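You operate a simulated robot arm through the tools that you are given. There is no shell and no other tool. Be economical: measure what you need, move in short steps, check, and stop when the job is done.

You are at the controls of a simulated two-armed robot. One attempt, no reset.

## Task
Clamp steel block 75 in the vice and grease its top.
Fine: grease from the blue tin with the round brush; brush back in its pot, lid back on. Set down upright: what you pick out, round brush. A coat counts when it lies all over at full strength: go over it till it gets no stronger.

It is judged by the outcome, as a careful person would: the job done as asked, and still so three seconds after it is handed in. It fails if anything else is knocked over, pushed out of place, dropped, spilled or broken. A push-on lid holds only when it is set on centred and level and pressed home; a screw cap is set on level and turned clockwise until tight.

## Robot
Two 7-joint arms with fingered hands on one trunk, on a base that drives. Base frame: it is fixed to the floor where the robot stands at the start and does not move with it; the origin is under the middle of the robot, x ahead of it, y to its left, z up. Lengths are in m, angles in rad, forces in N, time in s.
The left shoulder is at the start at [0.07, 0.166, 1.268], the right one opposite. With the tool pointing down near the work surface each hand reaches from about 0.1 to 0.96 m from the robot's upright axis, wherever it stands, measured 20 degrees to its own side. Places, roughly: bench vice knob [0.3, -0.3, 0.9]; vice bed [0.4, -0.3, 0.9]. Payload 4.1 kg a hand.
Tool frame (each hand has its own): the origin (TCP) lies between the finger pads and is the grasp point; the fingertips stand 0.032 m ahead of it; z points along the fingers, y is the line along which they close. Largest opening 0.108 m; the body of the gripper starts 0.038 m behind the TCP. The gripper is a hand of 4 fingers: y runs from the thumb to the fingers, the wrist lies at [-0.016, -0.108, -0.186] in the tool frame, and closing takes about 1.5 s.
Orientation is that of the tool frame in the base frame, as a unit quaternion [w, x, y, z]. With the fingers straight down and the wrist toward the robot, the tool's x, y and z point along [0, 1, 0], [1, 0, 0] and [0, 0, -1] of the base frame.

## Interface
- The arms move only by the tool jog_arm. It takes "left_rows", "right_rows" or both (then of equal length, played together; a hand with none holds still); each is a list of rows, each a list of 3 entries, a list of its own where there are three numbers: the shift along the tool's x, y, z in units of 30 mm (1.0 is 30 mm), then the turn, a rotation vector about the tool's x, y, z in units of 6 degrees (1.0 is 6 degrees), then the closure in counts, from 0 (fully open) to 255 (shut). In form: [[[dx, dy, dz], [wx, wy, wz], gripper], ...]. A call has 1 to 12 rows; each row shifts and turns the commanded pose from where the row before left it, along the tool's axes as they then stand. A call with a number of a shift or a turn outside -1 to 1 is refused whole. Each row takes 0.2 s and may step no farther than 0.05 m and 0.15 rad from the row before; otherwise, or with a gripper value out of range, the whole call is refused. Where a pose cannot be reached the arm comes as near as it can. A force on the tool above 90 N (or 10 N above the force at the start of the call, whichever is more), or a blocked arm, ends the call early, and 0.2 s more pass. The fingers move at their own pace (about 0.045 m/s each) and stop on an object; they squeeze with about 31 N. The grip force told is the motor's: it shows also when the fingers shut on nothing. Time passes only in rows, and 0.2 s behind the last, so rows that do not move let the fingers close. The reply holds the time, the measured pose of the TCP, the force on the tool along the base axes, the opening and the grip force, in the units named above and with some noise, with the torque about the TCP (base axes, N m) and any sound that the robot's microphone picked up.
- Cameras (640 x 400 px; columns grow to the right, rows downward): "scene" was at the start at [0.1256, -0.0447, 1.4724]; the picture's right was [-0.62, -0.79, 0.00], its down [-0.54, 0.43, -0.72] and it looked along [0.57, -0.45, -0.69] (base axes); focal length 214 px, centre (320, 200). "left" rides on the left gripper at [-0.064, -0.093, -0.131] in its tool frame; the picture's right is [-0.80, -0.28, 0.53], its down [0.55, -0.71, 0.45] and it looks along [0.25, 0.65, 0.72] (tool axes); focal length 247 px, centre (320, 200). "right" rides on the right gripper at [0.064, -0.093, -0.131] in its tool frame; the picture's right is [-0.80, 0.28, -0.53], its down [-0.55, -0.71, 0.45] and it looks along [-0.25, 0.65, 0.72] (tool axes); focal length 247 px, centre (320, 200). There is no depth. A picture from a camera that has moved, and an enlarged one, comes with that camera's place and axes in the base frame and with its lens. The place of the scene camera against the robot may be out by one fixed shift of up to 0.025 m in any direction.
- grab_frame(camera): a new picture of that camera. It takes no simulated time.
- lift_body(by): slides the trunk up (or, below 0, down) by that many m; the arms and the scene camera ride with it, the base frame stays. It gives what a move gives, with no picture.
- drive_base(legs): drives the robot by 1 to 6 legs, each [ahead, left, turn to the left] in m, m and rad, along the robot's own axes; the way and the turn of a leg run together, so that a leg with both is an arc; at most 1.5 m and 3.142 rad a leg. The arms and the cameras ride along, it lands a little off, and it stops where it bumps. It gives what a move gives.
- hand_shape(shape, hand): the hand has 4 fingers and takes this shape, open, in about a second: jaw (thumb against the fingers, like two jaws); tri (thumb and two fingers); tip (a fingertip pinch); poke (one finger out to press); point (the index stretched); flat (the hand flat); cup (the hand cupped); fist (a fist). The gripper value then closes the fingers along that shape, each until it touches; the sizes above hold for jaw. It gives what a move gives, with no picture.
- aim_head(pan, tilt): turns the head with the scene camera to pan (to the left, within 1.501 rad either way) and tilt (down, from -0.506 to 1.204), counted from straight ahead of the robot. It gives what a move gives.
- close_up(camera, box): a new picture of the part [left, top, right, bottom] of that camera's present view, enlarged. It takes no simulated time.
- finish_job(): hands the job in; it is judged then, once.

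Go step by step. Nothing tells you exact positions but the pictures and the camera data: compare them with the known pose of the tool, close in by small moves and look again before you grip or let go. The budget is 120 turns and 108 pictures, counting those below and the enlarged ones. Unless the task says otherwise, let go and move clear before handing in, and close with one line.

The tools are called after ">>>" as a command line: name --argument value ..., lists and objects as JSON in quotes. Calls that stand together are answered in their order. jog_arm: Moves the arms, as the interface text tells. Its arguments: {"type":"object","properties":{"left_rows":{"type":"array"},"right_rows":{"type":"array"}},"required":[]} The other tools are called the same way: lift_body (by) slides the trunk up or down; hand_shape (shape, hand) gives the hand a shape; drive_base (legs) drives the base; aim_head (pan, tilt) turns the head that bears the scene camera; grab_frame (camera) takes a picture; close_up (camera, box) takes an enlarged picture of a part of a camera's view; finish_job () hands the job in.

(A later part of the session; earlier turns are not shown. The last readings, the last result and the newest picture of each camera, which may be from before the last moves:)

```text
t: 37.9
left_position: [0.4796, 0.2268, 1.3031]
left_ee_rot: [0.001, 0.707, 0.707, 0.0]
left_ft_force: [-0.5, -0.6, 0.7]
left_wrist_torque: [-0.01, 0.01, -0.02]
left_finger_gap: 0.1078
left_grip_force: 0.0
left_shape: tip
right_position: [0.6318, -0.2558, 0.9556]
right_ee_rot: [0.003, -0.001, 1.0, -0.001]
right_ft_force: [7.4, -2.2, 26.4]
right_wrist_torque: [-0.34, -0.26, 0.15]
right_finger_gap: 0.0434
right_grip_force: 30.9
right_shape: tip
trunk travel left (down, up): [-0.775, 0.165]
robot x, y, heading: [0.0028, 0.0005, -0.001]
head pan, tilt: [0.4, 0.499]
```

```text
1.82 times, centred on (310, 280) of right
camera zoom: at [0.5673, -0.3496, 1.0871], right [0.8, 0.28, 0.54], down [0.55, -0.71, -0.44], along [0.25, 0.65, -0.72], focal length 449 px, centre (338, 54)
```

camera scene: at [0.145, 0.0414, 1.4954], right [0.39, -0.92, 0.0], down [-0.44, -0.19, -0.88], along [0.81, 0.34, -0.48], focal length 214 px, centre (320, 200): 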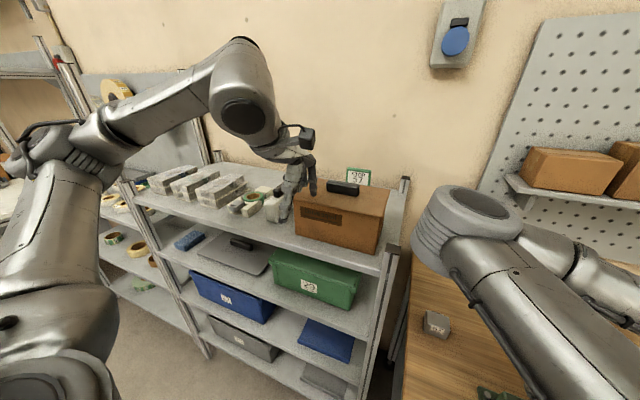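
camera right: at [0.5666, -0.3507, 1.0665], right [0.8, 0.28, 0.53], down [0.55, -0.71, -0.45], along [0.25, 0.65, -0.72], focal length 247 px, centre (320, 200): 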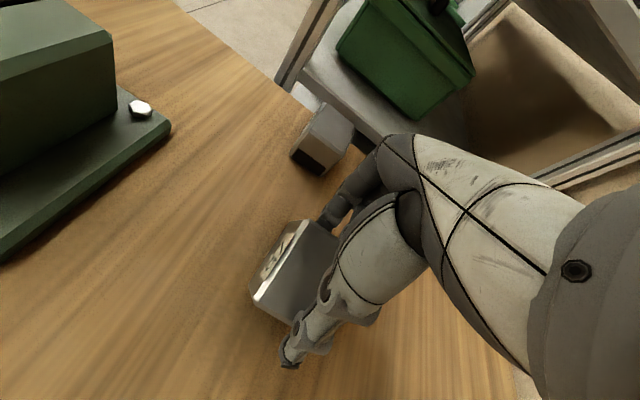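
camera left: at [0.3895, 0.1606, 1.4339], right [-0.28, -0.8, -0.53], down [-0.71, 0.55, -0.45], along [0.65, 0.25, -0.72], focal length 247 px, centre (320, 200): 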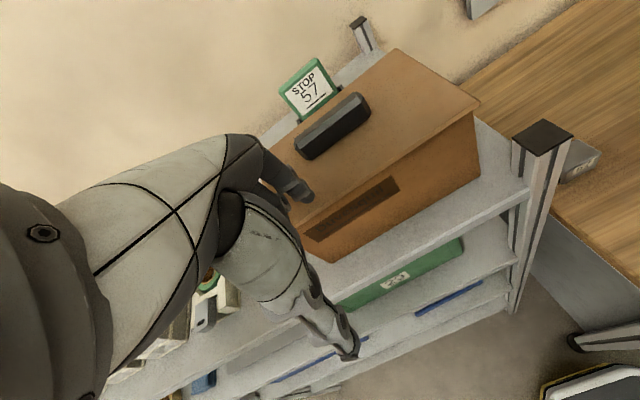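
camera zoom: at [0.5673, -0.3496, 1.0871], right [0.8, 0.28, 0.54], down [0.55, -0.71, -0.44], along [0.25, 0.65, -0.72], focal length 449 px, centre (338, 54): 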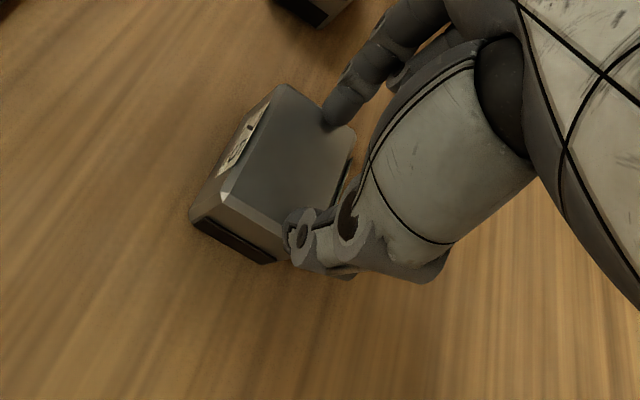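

In this shape the tips land on top, so "tip" isn't suited to this width. From the pictures, in jaw the extra fingers spread only to +x; "tri" drops the outermost one, so I open, lift and try "tri".

>>> jog_arm --right_rows '[[[0, 0, 0], [0, 0, 0], 0], [[0, 0, 0], [0, 0, 0], 0], [[0, 0, 0], [0, 0, 0], 0], [[0, 0, 0], [0, 0, 0], 0], [[0, 0, -1], [0, 0, 0], 0], [[0, 0, -1], [0, 0, 0], 0], [[0, 0, -0.3], [0, 0, 0], 0]]'

>>> hand_shape --hand "right" --shape "tri"

>>> grab_frame --camera "right"

>>> close_up --camera "right" --box '[200, 160, 400, 390]'

```text
t: 39.5
left_position: [0.4812, 0.2235, 1.3011]
left_ee_rot: [0.001, 0.707, 0.707, 0.0]
left_ft_force: [-0.3, -0.5, -0.2]
left_wrist_torque: [-0.01, 0.03, 0.0]
left_finger_gap: 0.1079
left_grip_force: 0.0
left_shape: tip
right_position: [0.6309, -0.2552, 1.0224]
right_ee_rot: [-0.001, 0.0, 1.0, 0.0]
right_ft_force: [0.7, -1.0, -0.2]
right_wrist_torque: [0.03, -0.01, 0.01]
right_finger_gap: 0.1079
right_grip_force: 0.1
right_shape: tip
trunk travel left (down, up): [-0.775, 0.165]
robot x, y, heading: [0.0004, 0.0012, -0.0]
head pan, tilt: [0.4, 0.499]
```

```text
t: 40.4
left_position: [0.4807, 0.2229, 1.3019]
left_ee_rot: [0.0, 0.707, 0.707, 0.001]
left_ft_force: [-0.8, -0.1, -0.8]
left_wrist_torque: [0.0, -0.07, -0.02]
left_finger_gap: 0.1077
left_grip_force: 0.1
left_shape: tip
right_position: [0.6312, -0.2554, 1.0231]
right_ee_rot: [-0.001, 0.0, 1.0, 0.0]
right_ft_force: [0.2, 1.0, 0.2]
right_wrist_torque: [0.01, -0.02, -0.01]
right_finger_gap: 0.1076
right_grip_force: 0.1
right_shape: tri
trunk travel left (down, up): [-0.775, 0.165]
robot x, y, heading: [0.0008, 0.0025, -0.004]
head pan, tilt: [0.4, 0.499]
```

```text
76 pictures are left
camera right: at [0.5684, -0.3501, 1.1538], right [0.8, 0.28, 0.53], down [0.55, -0.71, -0.45], along [0.25, 0.65, -0.72], focal length 247 px, centre (320, 200)
```

right: 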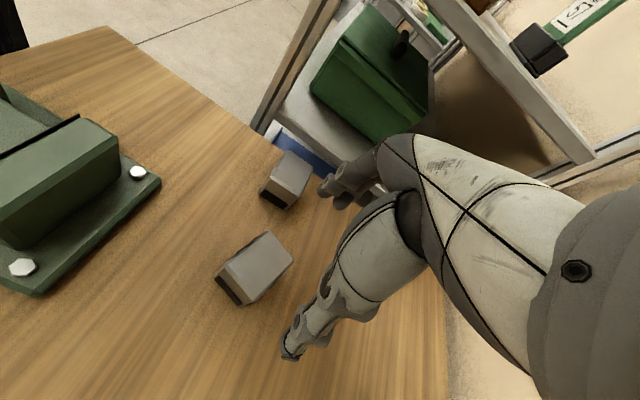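

```text
1.74 times, centred on (300, 275) of right
camera zoom: at [0.5684, -0.3501, 1.1538], right [0.8, 0.28, 0.53], down [0.55, -0.71, -0.45], along [0.25, 0.65, -0.72], focal length 430 px, centre (355, 70)
```

zoom: 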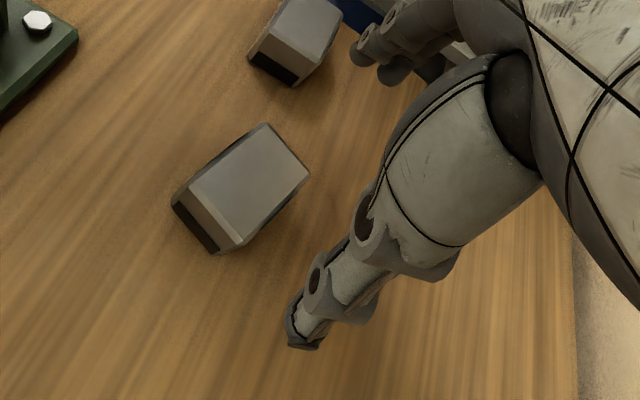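

The block got nudged: it is now at about (.618,−.251), yawed −20°. In "tri" the two fingers and thumb span only about ±21 mm, which fits the gap; I align to the block and descend.

>>> jog_arm --right_rows '[[[0.59, 0.19, 0], [0, 0, 0], 0], [[0, 0, 0], [0, 0, 1], 0], [[0, 0, 0], [0, 0, 1], 0], [[0, 0, 0], [0, 0, 1], 0], [[0, 0, 0], [0, 0, 0.4], 0], [[0, 0, 1], [0, 0, 0], 0], [[0, 0, 0.7], [0, 0, 0], 0], [[0, 0, 0], [0, 0, 0], 0]]'

>>> close_up --camera "right" --box '[200, 160, 400, 390]'

```text
t: 42.2
left_position: [0.4809, 0.2242, 1.3022]
left_ee_rot: [0.0, 0.707, 0.708, 0.0]
left_ft_force: [-0.1, 0.5, 0.1]
left_wrist_torque: [0.01, 0.0, -0.02]
left_finger_gap: 0.1077
left_grip_force: 0.1
left_shape: tip
right_position: [0.611, -0.2508, 0.971]
right_ee_rot: [-0.001, 0.178, 0.984, -0.001]
right_ft_force: [-0.4, -0.2, -0.3]
right_wrist_torque: [-0.02, 0.0, 0.04]
right_finger_gap: 0.1075
right_grip_force: 0.1
right_shape: tri
trunk travel left (down, up): [-0.775, 0.165]
robot x, y, heading: [0.0024, 0.0008, -0.003]
head pan, tilt: [0.4, 0.499]
```

```text
1.74 times, centred on (300, 275) of right
camera zoom: at [0.5202, -0.3171, 1.1033], right [0.85, -0.01, 0.53], down [0.27, -0.85, -0.45], along [0.46, 0.52, -0.72], focal length 430 px, centre (355, 70)
```

zoom: 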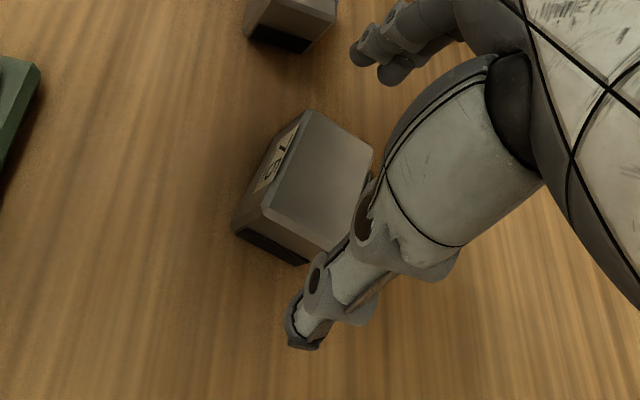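

Aligned. I descend to z .925 and close.

>>> jog_arm --right_rows '[[[0, 0, 0.8], [0, 0, 0], 0], [[0, 0, 0.73], [0, 0, 0], 0], [[0, 0, 0], [0, 0, 0], 255], [[0, 0, 0], [0, 0, 0], 255], [[0, 0, 0], [0, 0, 0], 255], [[0, 0, 0], [0, 0, 0], 255], [[0, 0, 0], [0, 0, 0], 255], [[0, 0, 0], [0, 0, 0], 255], [[0, 0, 0], [0, 0, 0], 255], [[0, 0, 0], [0, 0, 0], 255]]'

>>> close_up --camera "right" --box '[200, 160, 400, 390]'

```text
t: 44.4
left_position: [0.4815, 0.2241, 1.3009]
left_ee_rot: [0.0, 0.707, 0.707, 0.0]
left_ft_force: [1.1, 0.0, 0.2]
left_wrist_torque: [-0.02, 0.01, -0.01]
left_finger_gap: 0.1076
left_grip_force: 0.1
left_shape: tip
right_position: [0.6118, -0.2503, 0.9254]
right_ee_rot: [-0.001, 0.177, 0.984, 0.0]
right_ft_force: [-0.2, 0.3, 0.2]
right_wrist_torque: [0.01, 0.01, -0.04]
right_finger_gap: 0.0543
right_grip_force: 31.5
right_shape: tri
trunk travel left (down, up): [-0.775, 0.165]
robot x, y, heading: [0.0009, -0.0026, -0.004]
head pan, tilt: [0.4, 0.499]
```

```text
1.74 times, centred on (300, 275) of right
camera zoom: at [0.5202, -0.3165, 1.0576], right [0.85, -0.01, 0.53], down [0.27, -0.85, -0.45], along [0.46, 0.52, -0.72], focal length 430 px, centre (355, 70)
```

zoom: 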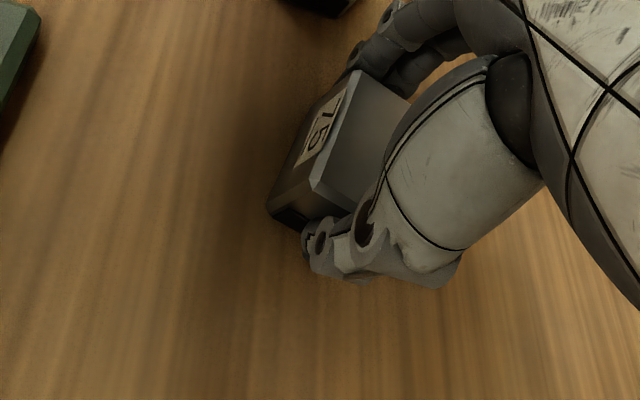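

Clean grip (54 mm). I lift, rotate back square and carry to above the vice.

>>> jog_arm --right_rows '[[[0, 0, -1], [0, 0, 0], 255], [[0, 0, -1], [0, 0, -0.4], 255], [[0, 0, -1], [0, 0, -1], 255], [[0, 0, -1], [0, 0, -1], 255], [[0, 0, -0.5], [0, 0, -1], 255], [[1, -0.15, 0], [0, 0, 0], 255], [[1, -0.15, 0], [0, 0, 0], 255], [[1, -0.15, 0], [0, 0, 0], 255], [[1, -0.15, 0], [0, 0, 0], 255], [[1, -0.19, 0], [0, 0, 0], 255], [[1, 0, 0], [0, 0, 0], 255], [[1, 0, 0], [0, 0, 0], 255]]'

>>> close_up --camera "right" --box '[160, 160, 400, 360]'

```text
t: 47.0
left_position: [0.4815, 0.2246, 1.3013]
left_ee_rot: [0.0, 0.707, 0.707, -0.001]
left_ft_force: [-1.0, 0.5, -0.6]
left_wrist_torque: [-0.02, -0.04, -0.01]
left_finger_gap: 0.1078
left_grip_force: 0.0
left_shape: tip
right_position: [0.4046, -0.2766, 1.059]
right_ee_rot: [0.0, 0.0, 1.0, 0.0]
right_ft_force: [-0.5, -0.9, -3.7]
right_wrist_torque: [0.0, 0.03, 0.0]
right_finger_gap: 0.0545
right_grip_force: 30.4
right_shape: tri
trunk travel left (down, up): [-0.775, 0.165]
robot x, y, heading: [0.0015, -0.0022, 0.0]
head pan, tilt: [0.4, 0.499]
```

```text
2.00 times, centred on (280, 260) of right
camera zoom: at [0.3408, -0.3695, 1.191], right [0.8, 0.28, 0.53], down [0.55, -0.71, -0.45], along [0.25, 0.65, -0.72], focal length 494 px, centre (400, 80)
```

zoom: 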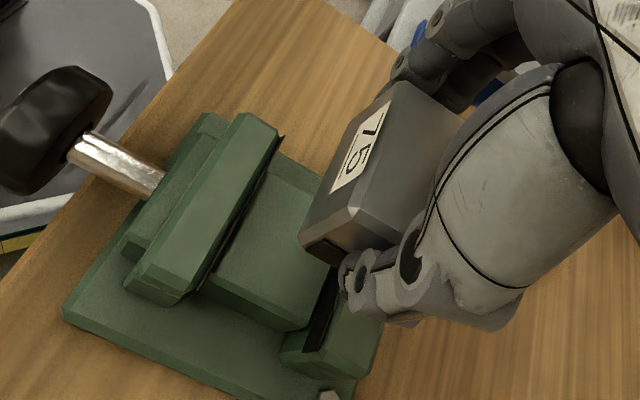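

Block front face is at x≈.390; a 7 mm shift centres it. I lower it in stages.

>>> jog_arm --right_rows '[[[0.23, 0.07, 0], [0, 0, 0], 255], [[0, 0, 0.8], [0, 0, 0], 255], [[0, 0, 0.8], [0, 0, 0], 255], [[0, 0, 0.6], [0, 0, 0], 255], [[0, 0, 0.4], [0, 0, 0], 255], [[0, 0, 0], [0, 0, 0], 255]]'

>>> close_up --camera "right" --box '[160, 160, 400, 360]'

```text
t: 48.4
left_position: [0.4812, 0.2239, 1.3023]
left_ee_rot: [0.0, 0.707, 0.707, 0.0]
left_ft_force: [-0.5, 0.1, -0.9]
left_wrist_torque: [0.01, 0.01, 0.01]
left_finger_gap: 0.1077
left_grip_force: 0.0
left_shape: tip
right_position: [0.3984, -0.2717, 0.983]
right_ee_rot: [-0.001, -0.001, 1.0, 0.0]
right_ft_force: [0.3, 0.5, -2.8]
right_wrist_torque: [-0.02, 0.05, -0.01]
right_finger_gap: 0.054
right_grip_force: 31.1
right_shape: tri
trunk travel left (down, up): [-0.775, 0.165]
robot x, y, heading: [0.0018, -0.0017, 0.003]
head pan, tilt: [0.4, 0.499]
```

```text
2.00 times, centred on (280, 260) of right
camera zoom: at [0.334, -0.366, 1.1153], right [0.8, 0.28, 0.53], down [0.55, -0.71, -0.45], along [0.25, 0.65, -0.72], focal length 494 px, centre (400, 80)
```

zoom: 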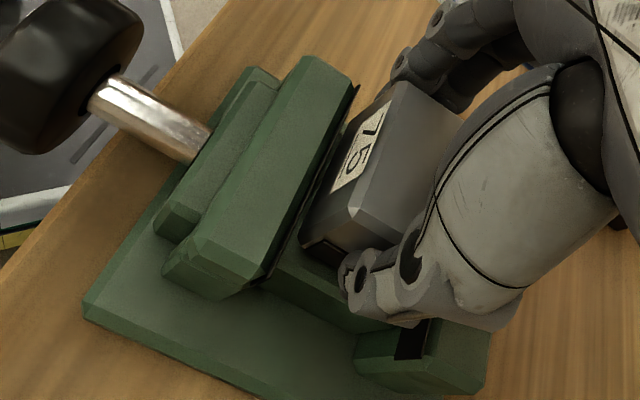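

No contact yet and clear of the moving jaw. I continue down in small steps.

>>> jog_arm --right_rows '[[[0, 0, 0.2], [0, 0, 0], 255], [[0, 0, 0.2], [0, 0, 0], 255], [[0, 0, 0.1], [0, 0, 0], 255], [[0, 0, 0], [0, 0, 0], 255]]'

```text
t: 49.4
left_position: [0.4797, 0.2279, 1.3043]
left_ee_rot: [0.001, 0.707, 0.707, -0.001]
left_ft_force: [0.8, 0.8, -0.7]
left_wrist_torque: [0.01, -0.01, -0.04]
left_finger_gap: 0.1079
left_grip_force: 0.0
left_shape: tip
right_position: [0.395, -0.27, 0.9707]
right_ee_rot: [0.002, 0.0, 1.0, -0.001]
right_ft_force: [5.8, -0.4, 49.9]
right_wrist_torque: [-0.06, -0.28, -0.01]
right_finger_gap: 0.0571
right_grip_force: 31.3
right_shape: tri
trunk travel left (down, up): [-0.775, 0.165]
robot x, y, heading: [0.002, -0.0022, 0.001]
head pan, tilt: [0.4, 0.499]
```

Firm, centred contact near z ≈ .975 – likely the bed. I ease off and look.

>>> jog_arm --right_rows '[[[0, 0, -0.15], [0, 0, 0], 255], [[0, 0, 0], [0, 0, 0], 255]]'

>>> close_up --camera "right" --box '[200, 180, 360, 320]'

```text
t: 50.0
left_position: [0.4811, 0.2263, 1.3014]
left_ee_rot: [0.0, 0.707, 0.707, -0.001]
left_ft_force: [-0.1, 0.0, 0.3]
left_wrist_torque: [-0.02, 0.03, -0.01]
left_finger_gap: 0.1076
left_grip_force: 0.2
left_shape: tip
right_position: [0.3958, -0.2716, 0.9716]
right_ee_rot: [-0.001, -0.001, 1.0, 0.0]
right_ft_force: [5.3, 4.3, 22.2]
right_wrist_torque: [0.19, -0.19, -0.05]
right_finger_gap: 0.0562
right_grip_force: 31.6
right_shape: tri
trunk travel left (down, up): [-0.775, 0.165]
robot x, y, heading: [-0.0014, 0.001, -0.001]
head pan, tilt: [0.4, 0.499]
```

```text
2.86 times, centred on (280, 250) of right
camera zoom: at [0.332, -0.3651, 1.1037], right [0.8, 0.28, 0.53], down [0.55, -0.71, -0.45], along [0.25, 0.65, -0.72], focal length 706 px, centre (434, 57)
```

zoom: 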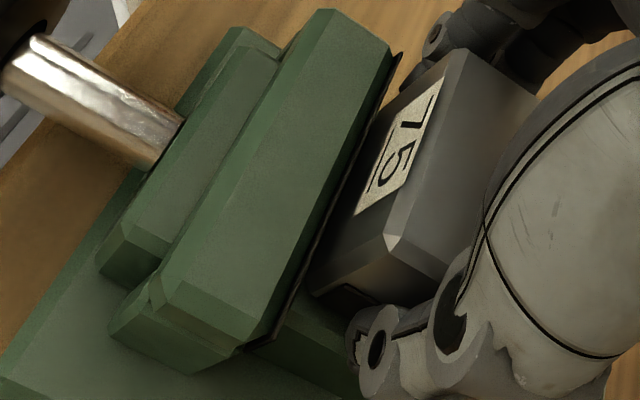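

The block sits squarely on the bed (bottom ≈ .93) between the jaws. I let go, rise straight up and look.

>>> jog_arm --right_rows '[[[0, 0, 0], [0, 0, 0], 100], [[0, 0, 0], [0, 0, 0], 0], [[0, 0, 0], [0, 0, 0], 0], [[0, 0, 0], [0, 0, 0], 0], [[0, 0, 0], [0, 0, 0], 0], [[0, 0, 0], [0, 0, 0], 0], [[0, 0, -1], [0, 0, 0], 0], [[0, 0, -1], [0, 0, 0], 0], [[0, 0, -1], [0, 0, 0], 0], [[0, 0, -1], [0, 0, 0], 0]]'

>>> close_up --camera "right" --box '[60, 160, 360, 370]'

```text
t: 52.2
left_position: [0.4808, 0.2229, 1.3014]
left_ee_rot: [0.001, 0.707, 0.707, 0.0]
left_ft_force: [-0.3, 0.1, -0.1]
left_wrist_torque: [-0.01, 0.0, 0.02]
left_finger_gap: 0.1077
left_grip_force: 0.1
left_shape: tip
right_position: [0.3958, -0.2743, 1.0976]
right_ee_rot: [0.0, 0.0, 1.0, 0.001]
right_ft_force: [0.0, -1.2, 0.8]
right_wrist_torque: [0.04, 0.02, 0.04]
right_finger_gap: 0.1077
right_grip_force: 0.1
right_shape: tri
trunk travel left (down, up): [-0.775, 0.165]
robot x, y, heading: [0.001, 0.0004, 0.0]
head pan, tilt: [0.4, 0.499]
```

```text
1.90 times, centred on (210, 265) of right
camera zoom: at [0.3327, -0.368, 1.2267], right [0.8, 0.28, 0.53], down [0.55, -0.71, -0.45], along [0.25, 0.65, -0.72], focal length 470 px, centre (530, 76)
```

zoom: 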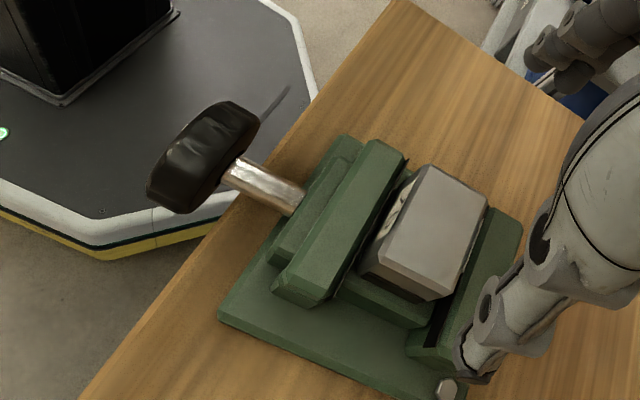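

The block sits squarely in the vice. The knob is at about (.274,−.274,.903); I back the base up by 0.3 m so the right hand can face the knob, and pitch the hand forward.

>>> drive_base --legs '[[-0.3, 0, 0]]'

>>> jog_arm --right_rows '[[[0, 0, 0], [0, -1, 0], 0], [[0, 0, 0], [0, -1, 0], 0], [[0, 0, 0], [0, -1, 0], 0], [[0, 0, 0], [0, -1, 0], 0], [[0, 0, 0], [0, -1, 0], 0], [[0, 0, 0], [0, -1, 0], 0], [[0, 0, 0], [0, -1, 0], 0], [[0, 0, 0], [0, -1, 0], 0], [[0, 0, 0], [0, -1, 0], 0], [[0, 0, 0], [0, -1, 0], 0], [[0, 0, 0], [0, -1, 0], 0], [[0, 0, 0], [0, -1, 0], 0]]'

>>> jog_arm --right_rows '[[[0, 0, 0], [0, -1, 0], 0], [[0, 0, 0], [0, -1, 0], 0], [[0, 0, 0], [0, -1, 0], 0], [[0, 0, 0], [0, 0, 0], 0]]'

>>> aim_head --pan -0.4 --tilt 0.75

>>> grab_frame --camera "scene"

>>> grab_frame --camera "right"

```text
t: 54.2
left_position: [0.182, 0.2229, 1.302]
left_ee_rot: [0.0, 0.708, 0.706, -0.001]
left_ft_force: [0.3, -0.7, 1.4]
left_wrist_torque: [-0.01, 0.03, 0.0]
left_finger_gap: 0.1076
left_grip_force: 0.2
left_shape: tip
right_position: [0.0956, -0.2736, 1.0941]
right_ee_rot: [-0.001, 0.001, 1.0, 0.0]
right_ft_force: [1.2, 0.0, -0.1]
right_wrist_torque: [0.0, 0.02, 0.0]
right_finger_gap: 0.1079
right_grip_force: 0.0
right_shape: tri
trunk travel left (down, up): [-0.775, 0.165]
robot x, y, heading: [-0.3009, -0.0023, -0.002]
head pan, tilt: [0.4, 0.499]
```

```text
t: 56.8
left_position: [0.1797, 0.2233, 1.3009]
left_ee_rot: [0.0, 0.708, 0.706, 0.0]
left_ft_force: [0.0, -0.1, -0.2]
left_wrist_torque: [-0.02, 0.0, -0.02]
left_finger_gap: 0.1079
left_grip_force: 0.1
left_shape: tip
right_position: [0.0951, -0.2741, 1.0938]
right_ee_rot: [0.025, 0.0, 1.0, 0.0]
right_ft_force: [-0.4, -0.5, 0.2]
right_wrist_torque: [-0.01, -0.03, -0.02]
right_finger_gap: 0.1076
right_grip_force: 0.0
right_shape: tri
right hand out of reach, approached as far as the arm can: row 1, 2, 3, 4, 5, 6, 7, 8, 9, 10, 11, 12
trunk travel left (down, up): [-0.775, 0.165]
robot x, y, heading: [-0.3062, 0.0006, -0.002]
head pan, tilt: [0.4, 0.499]
```

```text
t: 57.8
left_position: [0.1803, 0.2235, 1.3011]
left_ee_rot: [0.0, 0.707, 0.707, 0.0]
left_ft_force: [0.0, -0.3, -0.2]
left_wrist_torque: [-0.01, 0.0, -0.01]
left_finger_gap: 0.1078
left_grip_force: 0.1
left_shape: tip
right_position: [0.0947, -0.2745, 1.0939]
right_ee_rot: [0.025, 0.0, 1.0, 0.0]
right_ft_force: [-0.5, -0.2, 0.0]
right_wrist_torque: [-0.01, -0.01, 0.01]
right_finger_gap: 0.1078
right_grip_force: 0.1
right_shape: tri
right hand out of reach, approached as far as the arm can: row 1, 2, 3
trunk travel left (down, up): [-0.775, 0.165]
robot x, y, heading: [-0.2995, -0.005, -0.001]
head pan, tilt: [0.4, 0.499]
```

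```text
t: 59.0
left_position: [0.1808, 0.2242, 1.3023]
left_ee_rot: [-0.001, 0.709, 0.705, -0.001]
left_ft_force: [-0.6, 0.0, -0.4]
left_wrist_torque: [0.01, -0.01, 0.0]
left_finger_gap: 0.1076
left_grip_force: 0.1
left_shape: tip
right_position: [0.0948, -0.2733, 1.0947]
right_ee_rot: [0.025, 0.0, 1.0, 0.0]
right_ft_force: [-0.1, 0.3, 0.0]
right_wrist_torque: [0.0, 0.01, 0.03]
right_finger_gap: 0.1074
right_grip_force: 0.0
right_shape: tri
trunk travel left (down, up): [-0.775, 0.165]
robot x, y, heading: [-0.2991, 0.0031, -0.002]
head pan, tilt: [-0.4, 0.75]
```

```text
68 pictures are left
camera scene: at [-0.1645, -0.0259, 1.4735], right [-0.39, -0.92, 0.0], down [-0.63, 0.27, -0.73], along [0.67, -0.29, -0.68], focal length 214 px, centre (320, 200)
```

scene: 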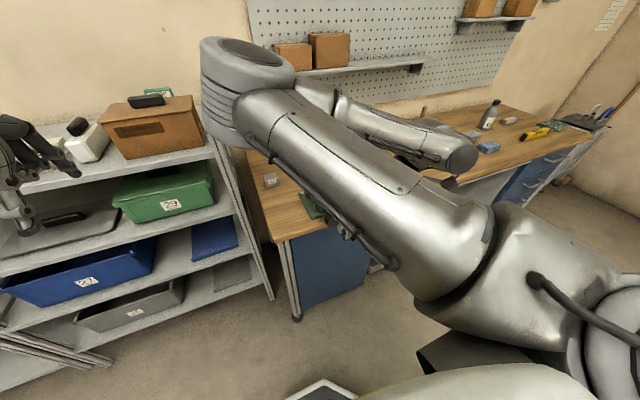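

```text
67 pictures are left
camera right: at [0.0249, -0.3684, 1.2225], right [0.77, 0.28, 0.57], down [0.57, -0.71, -0.42], along [0.29, 0.65, -0.7], focal length 247 px, centre (320, 200)
```

right: 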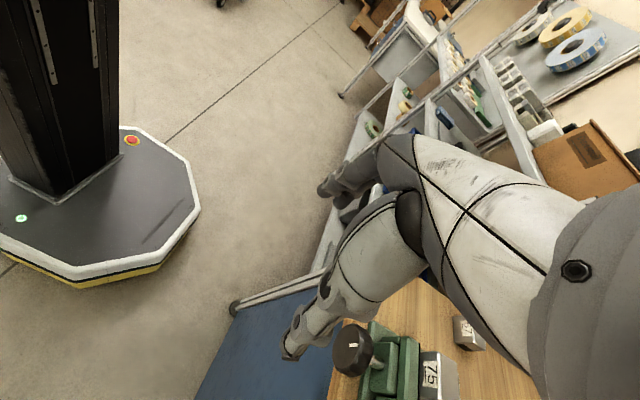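

The arm can't pitch in that wrist posture. I turn the wrist back to the default (wrist toward robot), then pitch forward with tool y up.

>>> jog_arm --right_rows '[[[0, 0, 0], [0, 0, 1], 0], [[0, 0, 0], [0, 0, 1], 0], [[0, 0, 0], [0, 0, 1], 0], [[0, 0, 0], [0, 0, 1], 0], [[0, 0, 0], [0, 0, 1], 0], [[0, 0, 0], [0, 0, 1], 0], [[0, 0, 0], [0, 0, 1], 0], [[0, 0, 0], [0, 0, 1], 0], [[0, 0, 0], [0, 0, 1], 0], [[0, 0, 0], [0, 0, 1], 0], [[0, 0, 0], [0, 0, 1], 0], [[0, 0, 0], [0, 0, 1], 0]]'

>>> jog_arm --right_rows '[[[0, 0, 0], [0, 0, 1], 0], [[0, 0, 0], [0, 0, 1], 0], [[0, 0, 0], [0, 0, 1], 0], [[-1, 0, 0], [0, 0, 0], 0], [[-1, 0, 0], [0, 0, 0], 0]]'

>>> jog_arm --right_rows '[[[0, 0, 0], [-1, 0, 0], 0], [[0, 0, 0], [-1, 0, 0], 0], [[0, 0, 0], [-1, 0, 0], 0], [[0, 0, 0], [-1, 0, 0], 0], [[0, 0, 0], [-1, 0, 0], 0], [[0, 0, 0], [-1, 0, 0], 0]]'

```text
t: 61.6
left_position: [0.1808, 0.2238, 1.3017]
left_ee_rot: [0.0, 0.708, 0.706, 0.0]
left_ft_force: [0.2, -0.1, 0.1]
left_wrist_torque: [-0.04, -0.01, -0.01]
left_finger_gap: 0.1077
left_grip_force: 0.1
left_shape: tip
right_position: [0.1973, -0.3287, 1.0899]
right_ee_rot: [0.02, 0.588, 0.809, 0.015]
right_ft_force: [-0.1, 0.4, -0.1]
right_wrist_torque: [0.0, 0.01, 0.02]
right_finger_gap: 0.1078
right_grip_force: 0.1
right_shape: tri
right hand out of reach, approached as far as the arm can: row 1, 2, 3, 4, 5, 6, 7, 8, 9, 10, 11, 12
trunk travel left (down, up): [-0.775, 0.165]
robot x, y, heading: [-0.304, 0.0032, 0.0]
head pan, tilt: [-0.4, 0.75]
```

```text
t: 62.8
left_position: [0.1815, 0.2217, 1.3016]
left_ee_rot: [-0.001, 0.708, 0.706, 0.0]
left_ft_force: [-0.3, 0.7, -0.8]
left_wrist_torque: [0.0, 0.01, 0.04]
left_finger_gap: 0.1079
left_grip_force: 0.1
left_shape: tip
right_position: [0.2117, -0.3967, 1.0881]
right_ee_rot: [0.018, 0.707, 0.707, 0.018]
right_ft_force: [-0.8, 0.0, -0.1]
right_wrist_torque: [0.03, 0.01, 0.02]
right_finger_gap: 0.1079
right_grip_force: 0.0
right_shape: tri
right hand out of reach, approached as far as the arm can: row 1, 2, 3
trunk travel left (down, up): [-0.775, 0.165]
robot x, y, heading: [-0.3026, -0.0018, -0.003]
head pan, tilt: [-0.4, 0.75]
```

```text
t: 64.2
left_position: [0.1796, 0.2218, 1.3026]
left_ee_rot: [0.0, 0.708, 0.707, 0.0]
left_ft_force: [0.4, -0.7, 0.8]
left_wrist_torque: [-0.01, 0.01, 0.03]
left_finger_gap: 0.1081
left_grip_force: 0.2
left_shape: tip
right_position: [0.2132, -0.4372, 1.1323]
right_ee_rot: [0.233, 0.666, 0.669, 0.235]
right_ft_force: [0.8, -0.4, 0.0]
right_wrist_torque: [0.01, 0.01, -0.01]
right_finger_gap: 0.1076
right_grip_force: 0.2
right_shape: tri
right hand out of reach, approached as far as the arm can: row 4, 5, 6
trunk travel left (down, up): [-0.775, 0.165]
robot x, y, heading: [-0.3026, -0.0013, -0.002]
head pan, tilt: [-0.4, 0.75]
```

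The hand is too low relative to the shoulder for a forward pitch. I back up 0.1 m more and lower the trunk 0.25 m, then continue the pitch.

>>> drive_base --legs '[[-0.1, 0, 0]]'

>>> lift_body --by -0.25

>>> jog_arm --right_rows '[[[0, 0, 0], [-1, 0, 0], 0], [[0, 0, 0], [-1, 0, 0], 0], [[0, 0, 0], [-1, 0, 0], 0], [[0, 0, 0], [-1, 0, 0], 0], [[0, 0, 0], [-1, 0, 0], 0], [[0, 0, 0], [-1, 0, 0], 0], [[0, 0, 0], [-1, 0, 0], 0], [[0, 0, 0], [-1, 0, 0], 0]]'

```text
t: 65.3
left_position: [0.0865, 0.2243, 1.3014]
left_ee_rot: [-0.001, 0.707, 0.707, -0.001]
left_ft_force: [0.9, 0.5, -0.2]
left_wrist_torque: [-0.03, 0.0, 0.02]
left_finger_gap: 0.1078
left_grip_force: 0.0
left_shape: tip
right_position: [0.1205, -0.4349, 1.1332]
right_ee_rot: [0.232, 0.665, 0.67, 0.235]
right_ft_force: [-0.7, 0.1, 0.1]
right_wrist_torque: [-0.01, 0.02, 0.05]
right_finger_gap: 0.1078
right_grip_force: 0.1
right_shape: tri
trunk travel left (down, up): [-0.775, 0.165]
robot x, y, heading: [-0.3955, 0.0025, -0.003]
head pan, tilt: [-0.4, 0.75]
```

```text
t: 67.9
left_position: [0.0849, 0.2246, 1.0525]
left_ee_rot: [-0.001, 0.707, 0.707, 0.0]
left_ft_force: [0.0, -0.4, -0.6]
left_wrist_torque: [0.0, 0.0, 0.02]
left_finger_gap: 0.1075
left_grip_force: 0.1
left_shape: tip
right_position: [0.1193, -0.4357, 0.8817]
right_ee_rot: [0.232, 0.665, 0.67, 0.234]
right_ft_force: [1.3, 1.9, 0.2]
right_wrist_torque: [0.03, 0.0, -0.05]
right_finger_gap: 0.1079
right_grip_force: 0.0
right_shape: tri
trunk travel left (down, up): [-0.525, 0.415]
robot x, y, heading: [-0.3917, -0.0009, -0.001]
head pan, tilt: [-0.4, 0.75]
```

```text
t: 69.7
left_position: [0.0845, 0.2243, 1.053]
left_ee_rot: [-0.001, 0.706, 0.708, 0.0]
left_ft_force: [-1.2, 0.2, 0.9]
left_wrist_torque: [0.01, 0.0, -0.01]
left_finger_gap: 0.1077
left_grip_force: 0.0
left_shape: tip
right_position: [0.1907, -0.5933, 1.1407]
right_ee_rot: [0.48, 0.515, 0.52, 0.484]
right_ft_force: [-0.3, -0.2, 0.9]
right_wrist_torque: [0.02, 0.01, -0.01]
right_finger_gap: 0.108
right_grip_force: 0.0
right_shape: tri
right hand out of reach, approached as far as the arm can: row 1, 2, 3, 4, 5, 6, 7, 8
trunk travel left (down, up): [-0.525, 0.415]
robot x, y, heading: [-0.3967, -0.0009, -0.001]
head pan, tilt: [-0.4, 0.75]
```

Nearly pitched forward now. I move toward the knob's height and line, staying in front of it.

>>> jog_arm --right_rows '[[[0.95, -0.7, -0.1], [-0.6, 0, 0], 0], [[0.95, -0.7, -0.1], [0, 0, 0], 0], [[0.95, -0.7, -0.1], [0, 0, 0], 0], [[0.95, -0.7, -0.1], [0, 0, 0], 0], [[0.95, -0.7, -0.1], [0, 0, 0], 0], [[0.95, -0.7, -0.1], [0, 0, 0], 0], [[0.95, -0.7, -0.1], [0, 0, 0], 0], [[0.95, -0.7, -0.1], [0, 0, 0], 0], [[0.95, -0.7, -0.1], [0, 0, 0], 0], [[0.95, -0.7, -0.1], [0, 0, 0], 0]]'

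>>> grab_frame --camera "right"

>>> grab_frame --camera "scene"

```text
t: 71.9
left_position: [0.0846, 0.2233, 1.0514]
left_ee_rot: [0.0, 0.707, 0.708, 0.0]
left_ft_force: [0.2, 0.5, 0.6]
left_wrist_torque: [-0.02, -0.02, -0.04]
left_finger_gap: 0.1079
left_grip_force: 0.1
left_shape: tip
right_position: [0.1572, -0.4983, 1.2188]
right_ee_rot: [0.498, 0.499, 0.502, 0.501]
right_ft_force: [-0.7, 0.0, 0.1]
right_wrist_torque: [0.0, -0.02, 0.04]
right_finger_gap: 0.1078
right_grip_force: 0.0
right_shape: tri
right hand out of reach, approached as far as the arm can: row 1, 2, 3, 4, 5, 6, 7, 8, 9, 10
trunk travel left (down, up): [-0.525, 0.415]
robot x, y, heading: [-0.3945, -0.0001, 0.002]
head pan, tilt: [-0.4, 0.75]
```

```text
66 pictures are left
camera right: at [0.025, -0.437, 1.1267], right [-0.53, -0.8, 0.28], down [0.45, -0.55, -0.71], along [0.72, -0.24, 0.65], focal length 247 px, centre (320, 200)
```

right: 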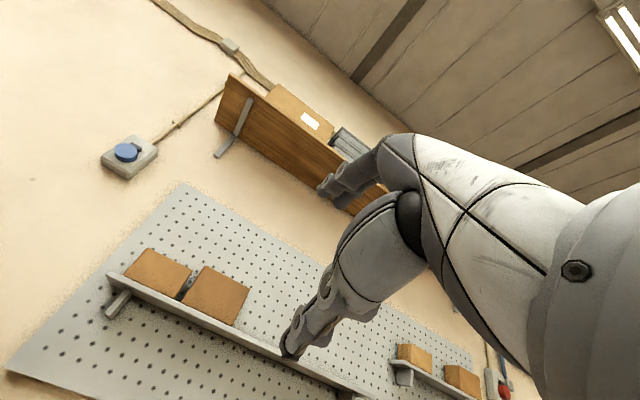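

```text
65 pictures are left
camera scene: at [-0.2595, -0.0254, 1.2235], right [-0.39, -0.92, 0.0], down [-0.63, 0.26, -0.73], along [0.67, -0.28, -0.68], focal length 214 px, centre (320, 200)
```

scene: 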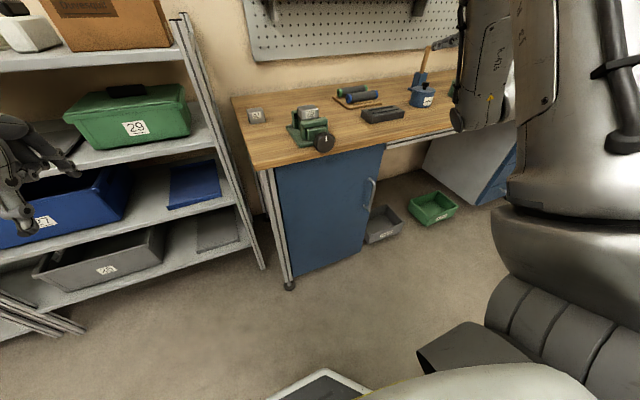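

Now the view is clear: pot with brush and blue tin stand right of the dark pad. I roll the right hand so its wrist lies to the right (tool y left), which should let it go lower.

>>> jog_arm --right_rows '[[[0, 0, 0], [0, 0, -1], 0], [[0, 0, 0], [0, 0, -1], 0], [[0, 0, 0], [0, 0, -1], 0], [[0, 0, 0], [0, 0, -1], 0], [[0, 0, 0], [0, 0, -1], 0], [[0, 0, 0], [0, 0, -1], 0], [[0, 0, 0], [0, 0, -1], 0], [[0, 0, 0], [0, 0, -1], 0], [[0, 0, 0], [0, 0, -1], 0], [[0, 0, 0], [0, 0, -1], 0], [[0, 0, 0], [0, 0, -1], 0], [[0, 0, 0], [0, 0, -1], 0]]'

>>> jog_arm --right_rows '[[[0, 0, 0], [0, 0, -1], 0], [[0, 0, 0], [0, 0, -1], 0], [[0, 0, 0], [0, 0, -1], 0], [[1, 0, 0], [0, 0, 0], 0], [[1, 0, 0], [0, 0, 0], 0], [[1, 0, 0], [0, 0, 0], 0], [[1, 0, 0], [0, 0, 0], 0], [[1, 0, 0], [0, 0, 0], 0]]'

>>> close_up --camera "scene" --box '[370, 30, 450, 120]'

>>> close_up --camera "scene" --box '[270, 80, 350, 160]'

```text
t: 74.5
left_position: [0.0842, 0.2248, 1.0518]
left_ee_rot: [-0.001, 0.707, 0.707, 0.0]
left_ft_force: [0.5, -0.2, 0.1]
left_wrist_torque: [-0.01, 0.04, -0.01]
left_finger_gap: 0.1077
left_grip_force: 0.0
left_shape: tip
right_position: [0.1542, -0.5012, 1.2204]
right_ee_rot: [0.699, 0.108, 0.698, 0.113]
right_ft_force: [-0.1, -0.5, -0.8]
right_wrist_torque: [-0.01, 0.0, 0.02]
right_finger_gap: 0.108
right_grip_force: 0.1
right_shape: tri
right hand out of reach, approached as far as the arm can: row 1
trunk travel left (down, up): [-0.525, 0.415]
robot x, y, heading: [-0.3968, 0.0014, 0.003]
head pan, tilt: [-0.4, 0.75]
```

```text
t: 76.3
left_position: [0.085, 0.2243, 1.0524]
left_ee_rot: [0.0, 0.708, 0.707, -0.001]
left_ft_force: [0.9, -0.7, 0.0]
left_wrist_torque: [0.03, 0.01, -0.01]
left_finger_gap: 0.1078
left_grip_force: 0.0
left_shape: tip
right_position: [0.1546, -0.5021, 1.0687]
right_ee_rot: [0.708, -0.001, 0.707, 0.003]
right_ft_force: [0.8, 0.5, 0.3]
right_wrist_torque: [0.0, 0.02, 0.0]
right_finger_gap: 0.1079
right_grip_force: 0.1
right_shape: tri
trunk travel left (down, up): [-0.525, 0.415]
robot x, y, heading: [-0.3928, 0.0004, 0.004]
head pan, tilt: [-0.4, 0.75]
```

```text
4.44 times, centred on (410, 75) of scene
camera zoom: at [-0.2586, -0.0265, 1.2234], right [-0.39, -0.92, 0.0], down [-0.63, 0.27, -0.73], along [0.67, -0.28, -0.68], focal length 953 px, centre (-80, 756)
```

zoom: 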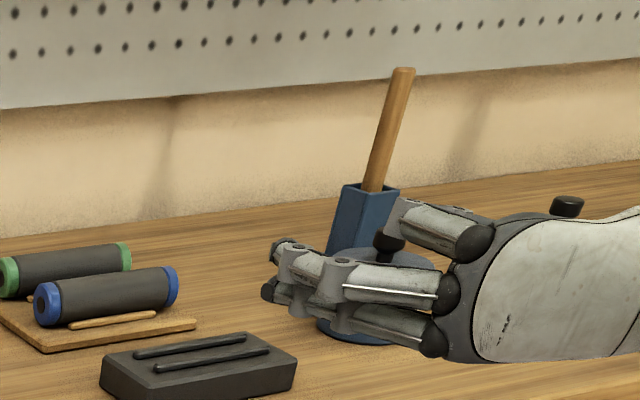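

```text
5.00 times, centred on (310, 120) of scene
camera zoom: at [-0.2586, -0.0265, 1.2234], right [-0.39, -0.92, 0.0], down [-0.63, 0.27, -0.73], along [0.67, -0.28, -0.68], focal length 1072 px, centre (370, 600)
```

zoom: 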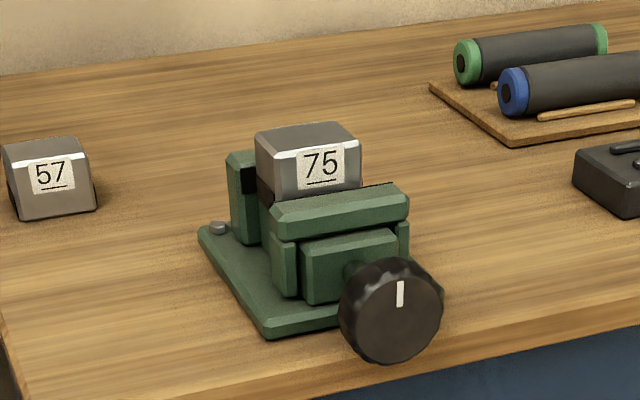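

This posture works. The knob is about 62 mm across with a white mark on top. I bring the hand in front of the knob.

>>> jog_arm --right_rows '[[[0.7, 0.95, 0], [0, 0, 0], 0], [[0.7, 0.95, 0], [0, 0, 0], 0], [[0.7, 0.95, 0], [0, 0, 0], 0], [[0.7, 0.95, 0], [0, 0, 0], 0], [[0.7, 0.95, 0], [0, 0, 0], 0], [[0.7, 0.95, 0], [0, 0, 0], 0], [[0.7, 0.95, 0], [0, 0, 0], 0], [[0.7, 0.95, 0], [0, 0, 0], 0], [[0, 0, 0], [0, 0, 0], 0]]'

>>> grab_frame --camera "right"

>>> grab_frame --camera "scene"

```text
t: 78.3
left_position: [0.0844, 0.225, 1.0527]
left_ee_rot: [0.001, 0.707, 0.707, 0.0]
left_ft_force: [-1.1, 0.2, 0.1]
left_wrist_torque: [0.03, -0.03, -0.02]
left_finger_gap: 0.1079
left_grip_force: 0.1
left_shape: tip
right_position: [0.1083, -0.3742, 0.9843]
right_ee_rot: [0.708, -0.003, 0.707, 0.003]
right_ft_force: [0.3, 0.2, 0.1]
right_wrist_torque: [0.01, -0.02, -0.01]
right_finger_gap: 0.1078
right_grip_force: 0.1
right_shape: tri
right hand out of reach, approached as far as the arm can: row 4, 5, 6, 7, 8
trunk travel left (down, up): [-0.525, 0.415]
robot x, y, heading: [-0.3943, -0.0025, -0.0]
head pan, tilt: [-0.4, 0.75]
```

```text
62 pictures are left
camera right: at [-0.0214, -0.4697, 0.9204], right [-0.54, 0.28, 0.8], down [0.45, -0.7, 0.55], along [0.71, 0.66, 0.25], focal length 247 px, centre (320, 200)
```

right: 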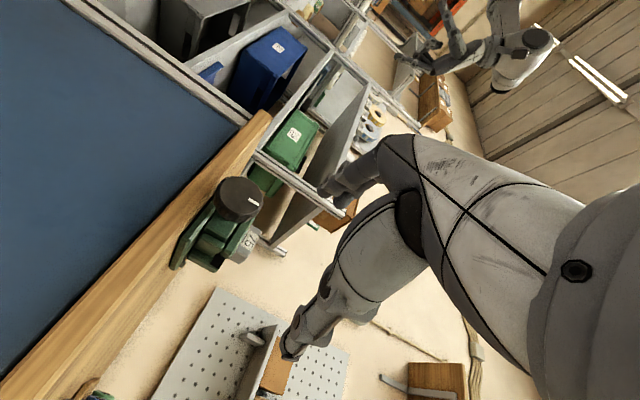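

```text
61 pictures are left
camera scene: at [-0.2593, -0.0256, 1.2235], right [-0.39, -0.92, 0.0], down [-0.63, 0.26, -0.73], along [0.67, -0.28, -0.68], focal length 214 px, centre (320, 200)
```

scene: 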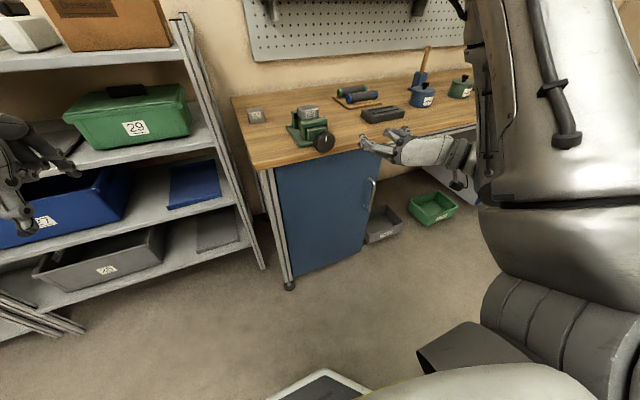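

The arm is cramped here; shifting the base left 0.23 m and lowering the trunk 0.12 m gives the same posture that worked.

>>> drive_base --legs '[[0, 0.23, 0]]'

>>> lift_body --by -0.12

>>> jog_arm --right_rows '[[[-0.5, -0.9, 0.4], [0, 0, 0], 0], [[-0.4, -0.9, 0.4], [0, 0, 0], 0], [[-0.2, -0.9, 0.4], [0, 0, 0], 0], [[0, -0.8, 0.4], [0, 0, 0], 0], [[0, 0, 0], [0, 0, 0], 0]]'

```text
t: 80.0
left_position: [0.084, 0.4599, 1.0516]
left_ee_rot: [0.0, 0.706, 0.708, 0.0]
left_ft_force: [-0.8, 1.0, -0.1]
left_wrist_torque: [-0.03, -0.01, 0.01]
left_finger_gap: 0.1077
left_grip_force: 0.1
left_shape: tip
right_position: [0.1087, -0.1391, 0.9852]
right_ee_rot: [0.707, -0.004, 0.707, 0.004]
right_ft_force: [-0.6, 0.1, -1.0]
right_wrist_torque: [0.0, 0.01, 0.03]
right_finger_gap: 0.1077
right_grip_force: 0.1
right_shape: tri
trunk travel left (down, up): [-0.525, 0.415]
robot x, y, heading: [-0.3958, 0.2331, 0.002]
head pan, tilt: [-0.4, 0.75]
```

```text
t: 81.5
left_position: [0.0835, 0.4587, 0.9319]
left_ee_rot: [0.0, 0.706, 0.708, 0.001]
left_ft_force: [0.2, 0.0, 0.1]
left_wrist_torque: [-0.01, 0.03, 0.01]
left_finger_gap: 0.108
left_grip_force: 0.1
left_shape: tip
right_position: [0.1085, -0.1411, 0.8643]
right_ee_rot: [0.708, -0.005, 0.707, 0.005]
right_ft_force: [0.3, 0.0, 0.2]
right_wrist_torque: [-0.02, 0.02, -0.03]
right_finger_gap: 0.1075
right_grip_force: 0.0
right_shape: tri
trunk travel left (down, up): [-0.405, 0.535]
robot x, y, heading: [-0.399, 0.2321, -0.0]
head pan, tilt: [-0.4, 0.75]
```

```text
t: 82.7
left_position: [0.0839, 0.4597, 0.9329]
left_ee_rot: [0.0, 0.706, 0.708, 0.0]
left_ft_force: [-0.1, 0.5, -0.4]
left_wrist_torque: [0.03, 0.01, 0.02]
left_finger_gap: 0.1077
left_grip_force: 0.0
left_shape: tip
right_position: [0.1557, -0.2447, 0.896]
right_ee_rot: [0.708, -0.003, 0.707, 0.004]
right_ft_force: [0.9, 0.6, 0.9]
right_wrist_torque: [-0.01, 0.04, -0.02]
right_finger_gap: 0.1078
right_grip_force: 0.0
right_shape: tri
trunk travel left (down, up): [-0.405, 0.535]
robot x, y, heading: [-0.4006, 0.2324, 0.009]
head pan, tilt: [-0.4, 0.75]
```

In position. I align laterally and test how far the wrist can pre‑wind counterclockwise.

>>> jog_arm --right_rows '[[[0, -0.95, 0], [0, 0, 0], 0], [[0, 0, 0], [0, 0, -1], 0], [[0, 0, 0], [0, 0, -1], 0], [[0, 0, 0], [0, 0, -1], 0], [[0, 0, 0], [0, 0, -1], 0], [[0, 0, 0], [0, 0, -1], 0], [[0, 0, 0], [0, 0, -1], 0], [[0, 0, 0], [0, 0, -1], 0], [[0, 0, 0], [0, 0, -1], 0], [[0, 0, 0], [0, 0, -1], 0], [[0, 0, 0], [0, 0, -1], 0], [[0, 0, 0], [0, 0, -1], 0]]'

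>>> jog_arm --right_rows '[[[0, 0, 0], [0, 0, -1], 0], [[0, 0, 0], [0, 0, -1], 0], [[0, 0, 0], [0, 0, -1], 0], [[0, 0, 0], [0, 0, -1], 0], [[0, 0, 0], [0, 0, -1], 0], [[0, 0, 0], [0, 0, -1], 0], [[0, 0, 0], [0, 0, -1], 0], [[0, 0, 0], [0, 0, -1], 0], [[0, 0, 0], [0, 0, -1], 0], [[0, 0, 0], [0, 0, -1], 0], [[0, 0, 0], [0, 0, -1], 0], [[0, 0, 0], [0, 0, -1], 0]]'

>>> grab_frame --camera "right"

>>> close_up --camera "scene" --box '[240, 60, 480, 210]'

```text
t: 85.3
left_position: [0.0844, 0.4595, 0.9325]
left_ee_rot: [0.0, 0.706, 0.708, 0.0]
left_ft_force: [-0.3, -0.6, 0.3]
left_wrist_torque: [-0.03, -0.02, 0.02]
left_finger_gap: 0.1079
left_grip_force: 0.1
left_shape: tip
right_position: [0.1567, -0.2721, 0.8985]
right_ee_rot: [0.596, -0.389, 0.59, -0.382]
right_ft_force: [0.4, 0.1, 0.3]
right_wrist_torque: [0.01, 0.02, 0.0]
right_finger_gap: 0.1075
right_grip_force: 0.2
right_shape: tri
trunk travel left (down, up): [-0.405, 0.535]
robot x, y, heading: [-0.3983, 0.2318, 0.007]
head pan, tilt: [-0.4, 0.75]
```

```text
t: 87.9
left_position: [0.0839, 0.4615, 0.9311]
left_ee_rot: [0.001, 0.706, 0.708, -0.001]
left_ft_force: [0.1, -0.6, -0.3]
left_wrist_torque: [0.02, 0.0, 0.0]
left_finger_gap: 0.1079
left_grip_force: 0.0
left_shape: tip
right_position: [0.1578, -0.2716, 0.8995]
right_ee_rot: [-0.256, 0.661, -0.25, 0.66]
right_ft_force: [0.3, -0.8, 0.3]
right_wrist_torque: [0.02, 0.01, -0.02]
right_finger_gap: 0.1079
right_grip_force: 0.0
right_shape: tri
trunk travel left (down, up): [-0.405, 0.535]
robot x, y, heading: [-0.3982, 0.2332, 0.006]
head pan, tilt: [-0.4, 0.75]
```

```text
60 pictures are left
camera right: at [0.0272, -0.2485, 1.0086], right [-0.53, 0.32, -0.78], down [0.44, 0.9, 0.06], along [0.72, -0.31, -0.62], focal length 247 px, centre (320, 200)
```

right: 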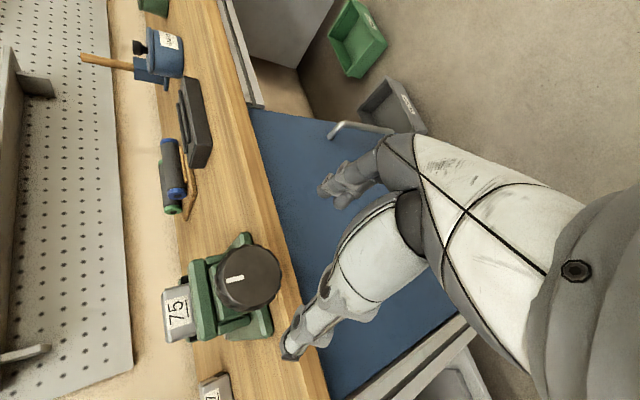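

```text
2.67 times, centred on (360, 135) of scene
camera zoom: at [-0.26, 0.2092, 1.1036], right [-0.39, -0.92, 0.0], down [-0.63, 0.26, -0.73], along [0.67, -0.28, -0.68], focal length 572 px, centre (213, 373)
```

zoom: 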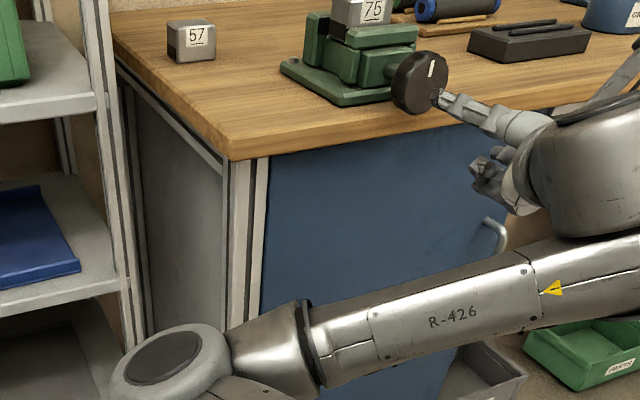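

Roll range is ample (I'm at −138° now). The knob face comes out at about (.26,−.277,.915). I align and advance partly, then check.

>>> jog_arm --right_rows '[[[0.71, -0.21, 0], [0, 0, 0], 0], [[0, 0, 0.8], [0, 0, 0], 0], [[0, 0, 0.8], [0, 0, 0], 0], [[0, 0, 0], [0, 0, 0], 0]]'

>>> grab_frame --camera "right"

>>> close_up --camera "scene" --box '[340, 60, 480, 150]'

```text
t: 88.9
left_position: [0.0846, 0.4588, 0.9326]
left_ee_rot: [0.0, 0.706, 0.709, 0.001]
left_ft_force: [0.9, -1.0, 0.0]
left_wrist_torque: [0.01, 0.0, -0.02]
left_finger_gap: 0.1077
left_grip_force: 0.0
left_shape: tip
right_position: [0.2059, -0.2827, 0.9159]
right_ee_rot: [-0.257, 0.662, -0.249, 0.659]
right_ft_force: [0.3, -1.0, -0.4]
right_wrist_torque: [0.0, 0.01, 0.02]
right_finger_gap: 0.1075
right_grip_force: 0.0
right_shape: tri
trunk travel left (down, up): [-0.405, 0.535]
robot x, y, heading: [-0.3967, 0.2324, 0.008]
head pan, tilt: [-0.4, 0.75]
```

```text
58 pictures are left
camera right: at [0.0749, -0.26, 1.0262], right [-0.53, 0.32, -0.78], down [0.44, 0.9, 0.07], along [0.72, -0.31, -0.62], focal length 247 px, centre (320, 200)
```

right: 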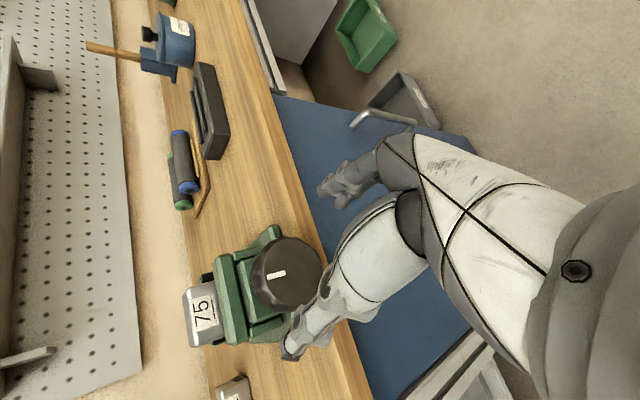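

```text
4.44 times, centred on (410, 105) of scene
camera zoom: at [-0.2598, 0.2079, 1.1035], right [-0.39, -0.92, 0.0], down [-0.63, 0.26, -0.73], along [0.67, -0.28, -0.68], focal length 953 px, centre (-80, 622)
```

zoom: 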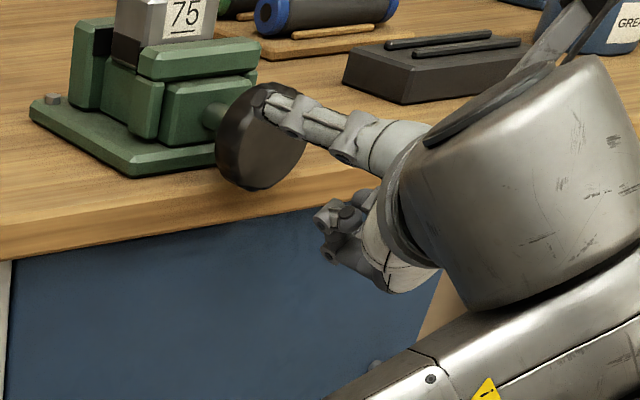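

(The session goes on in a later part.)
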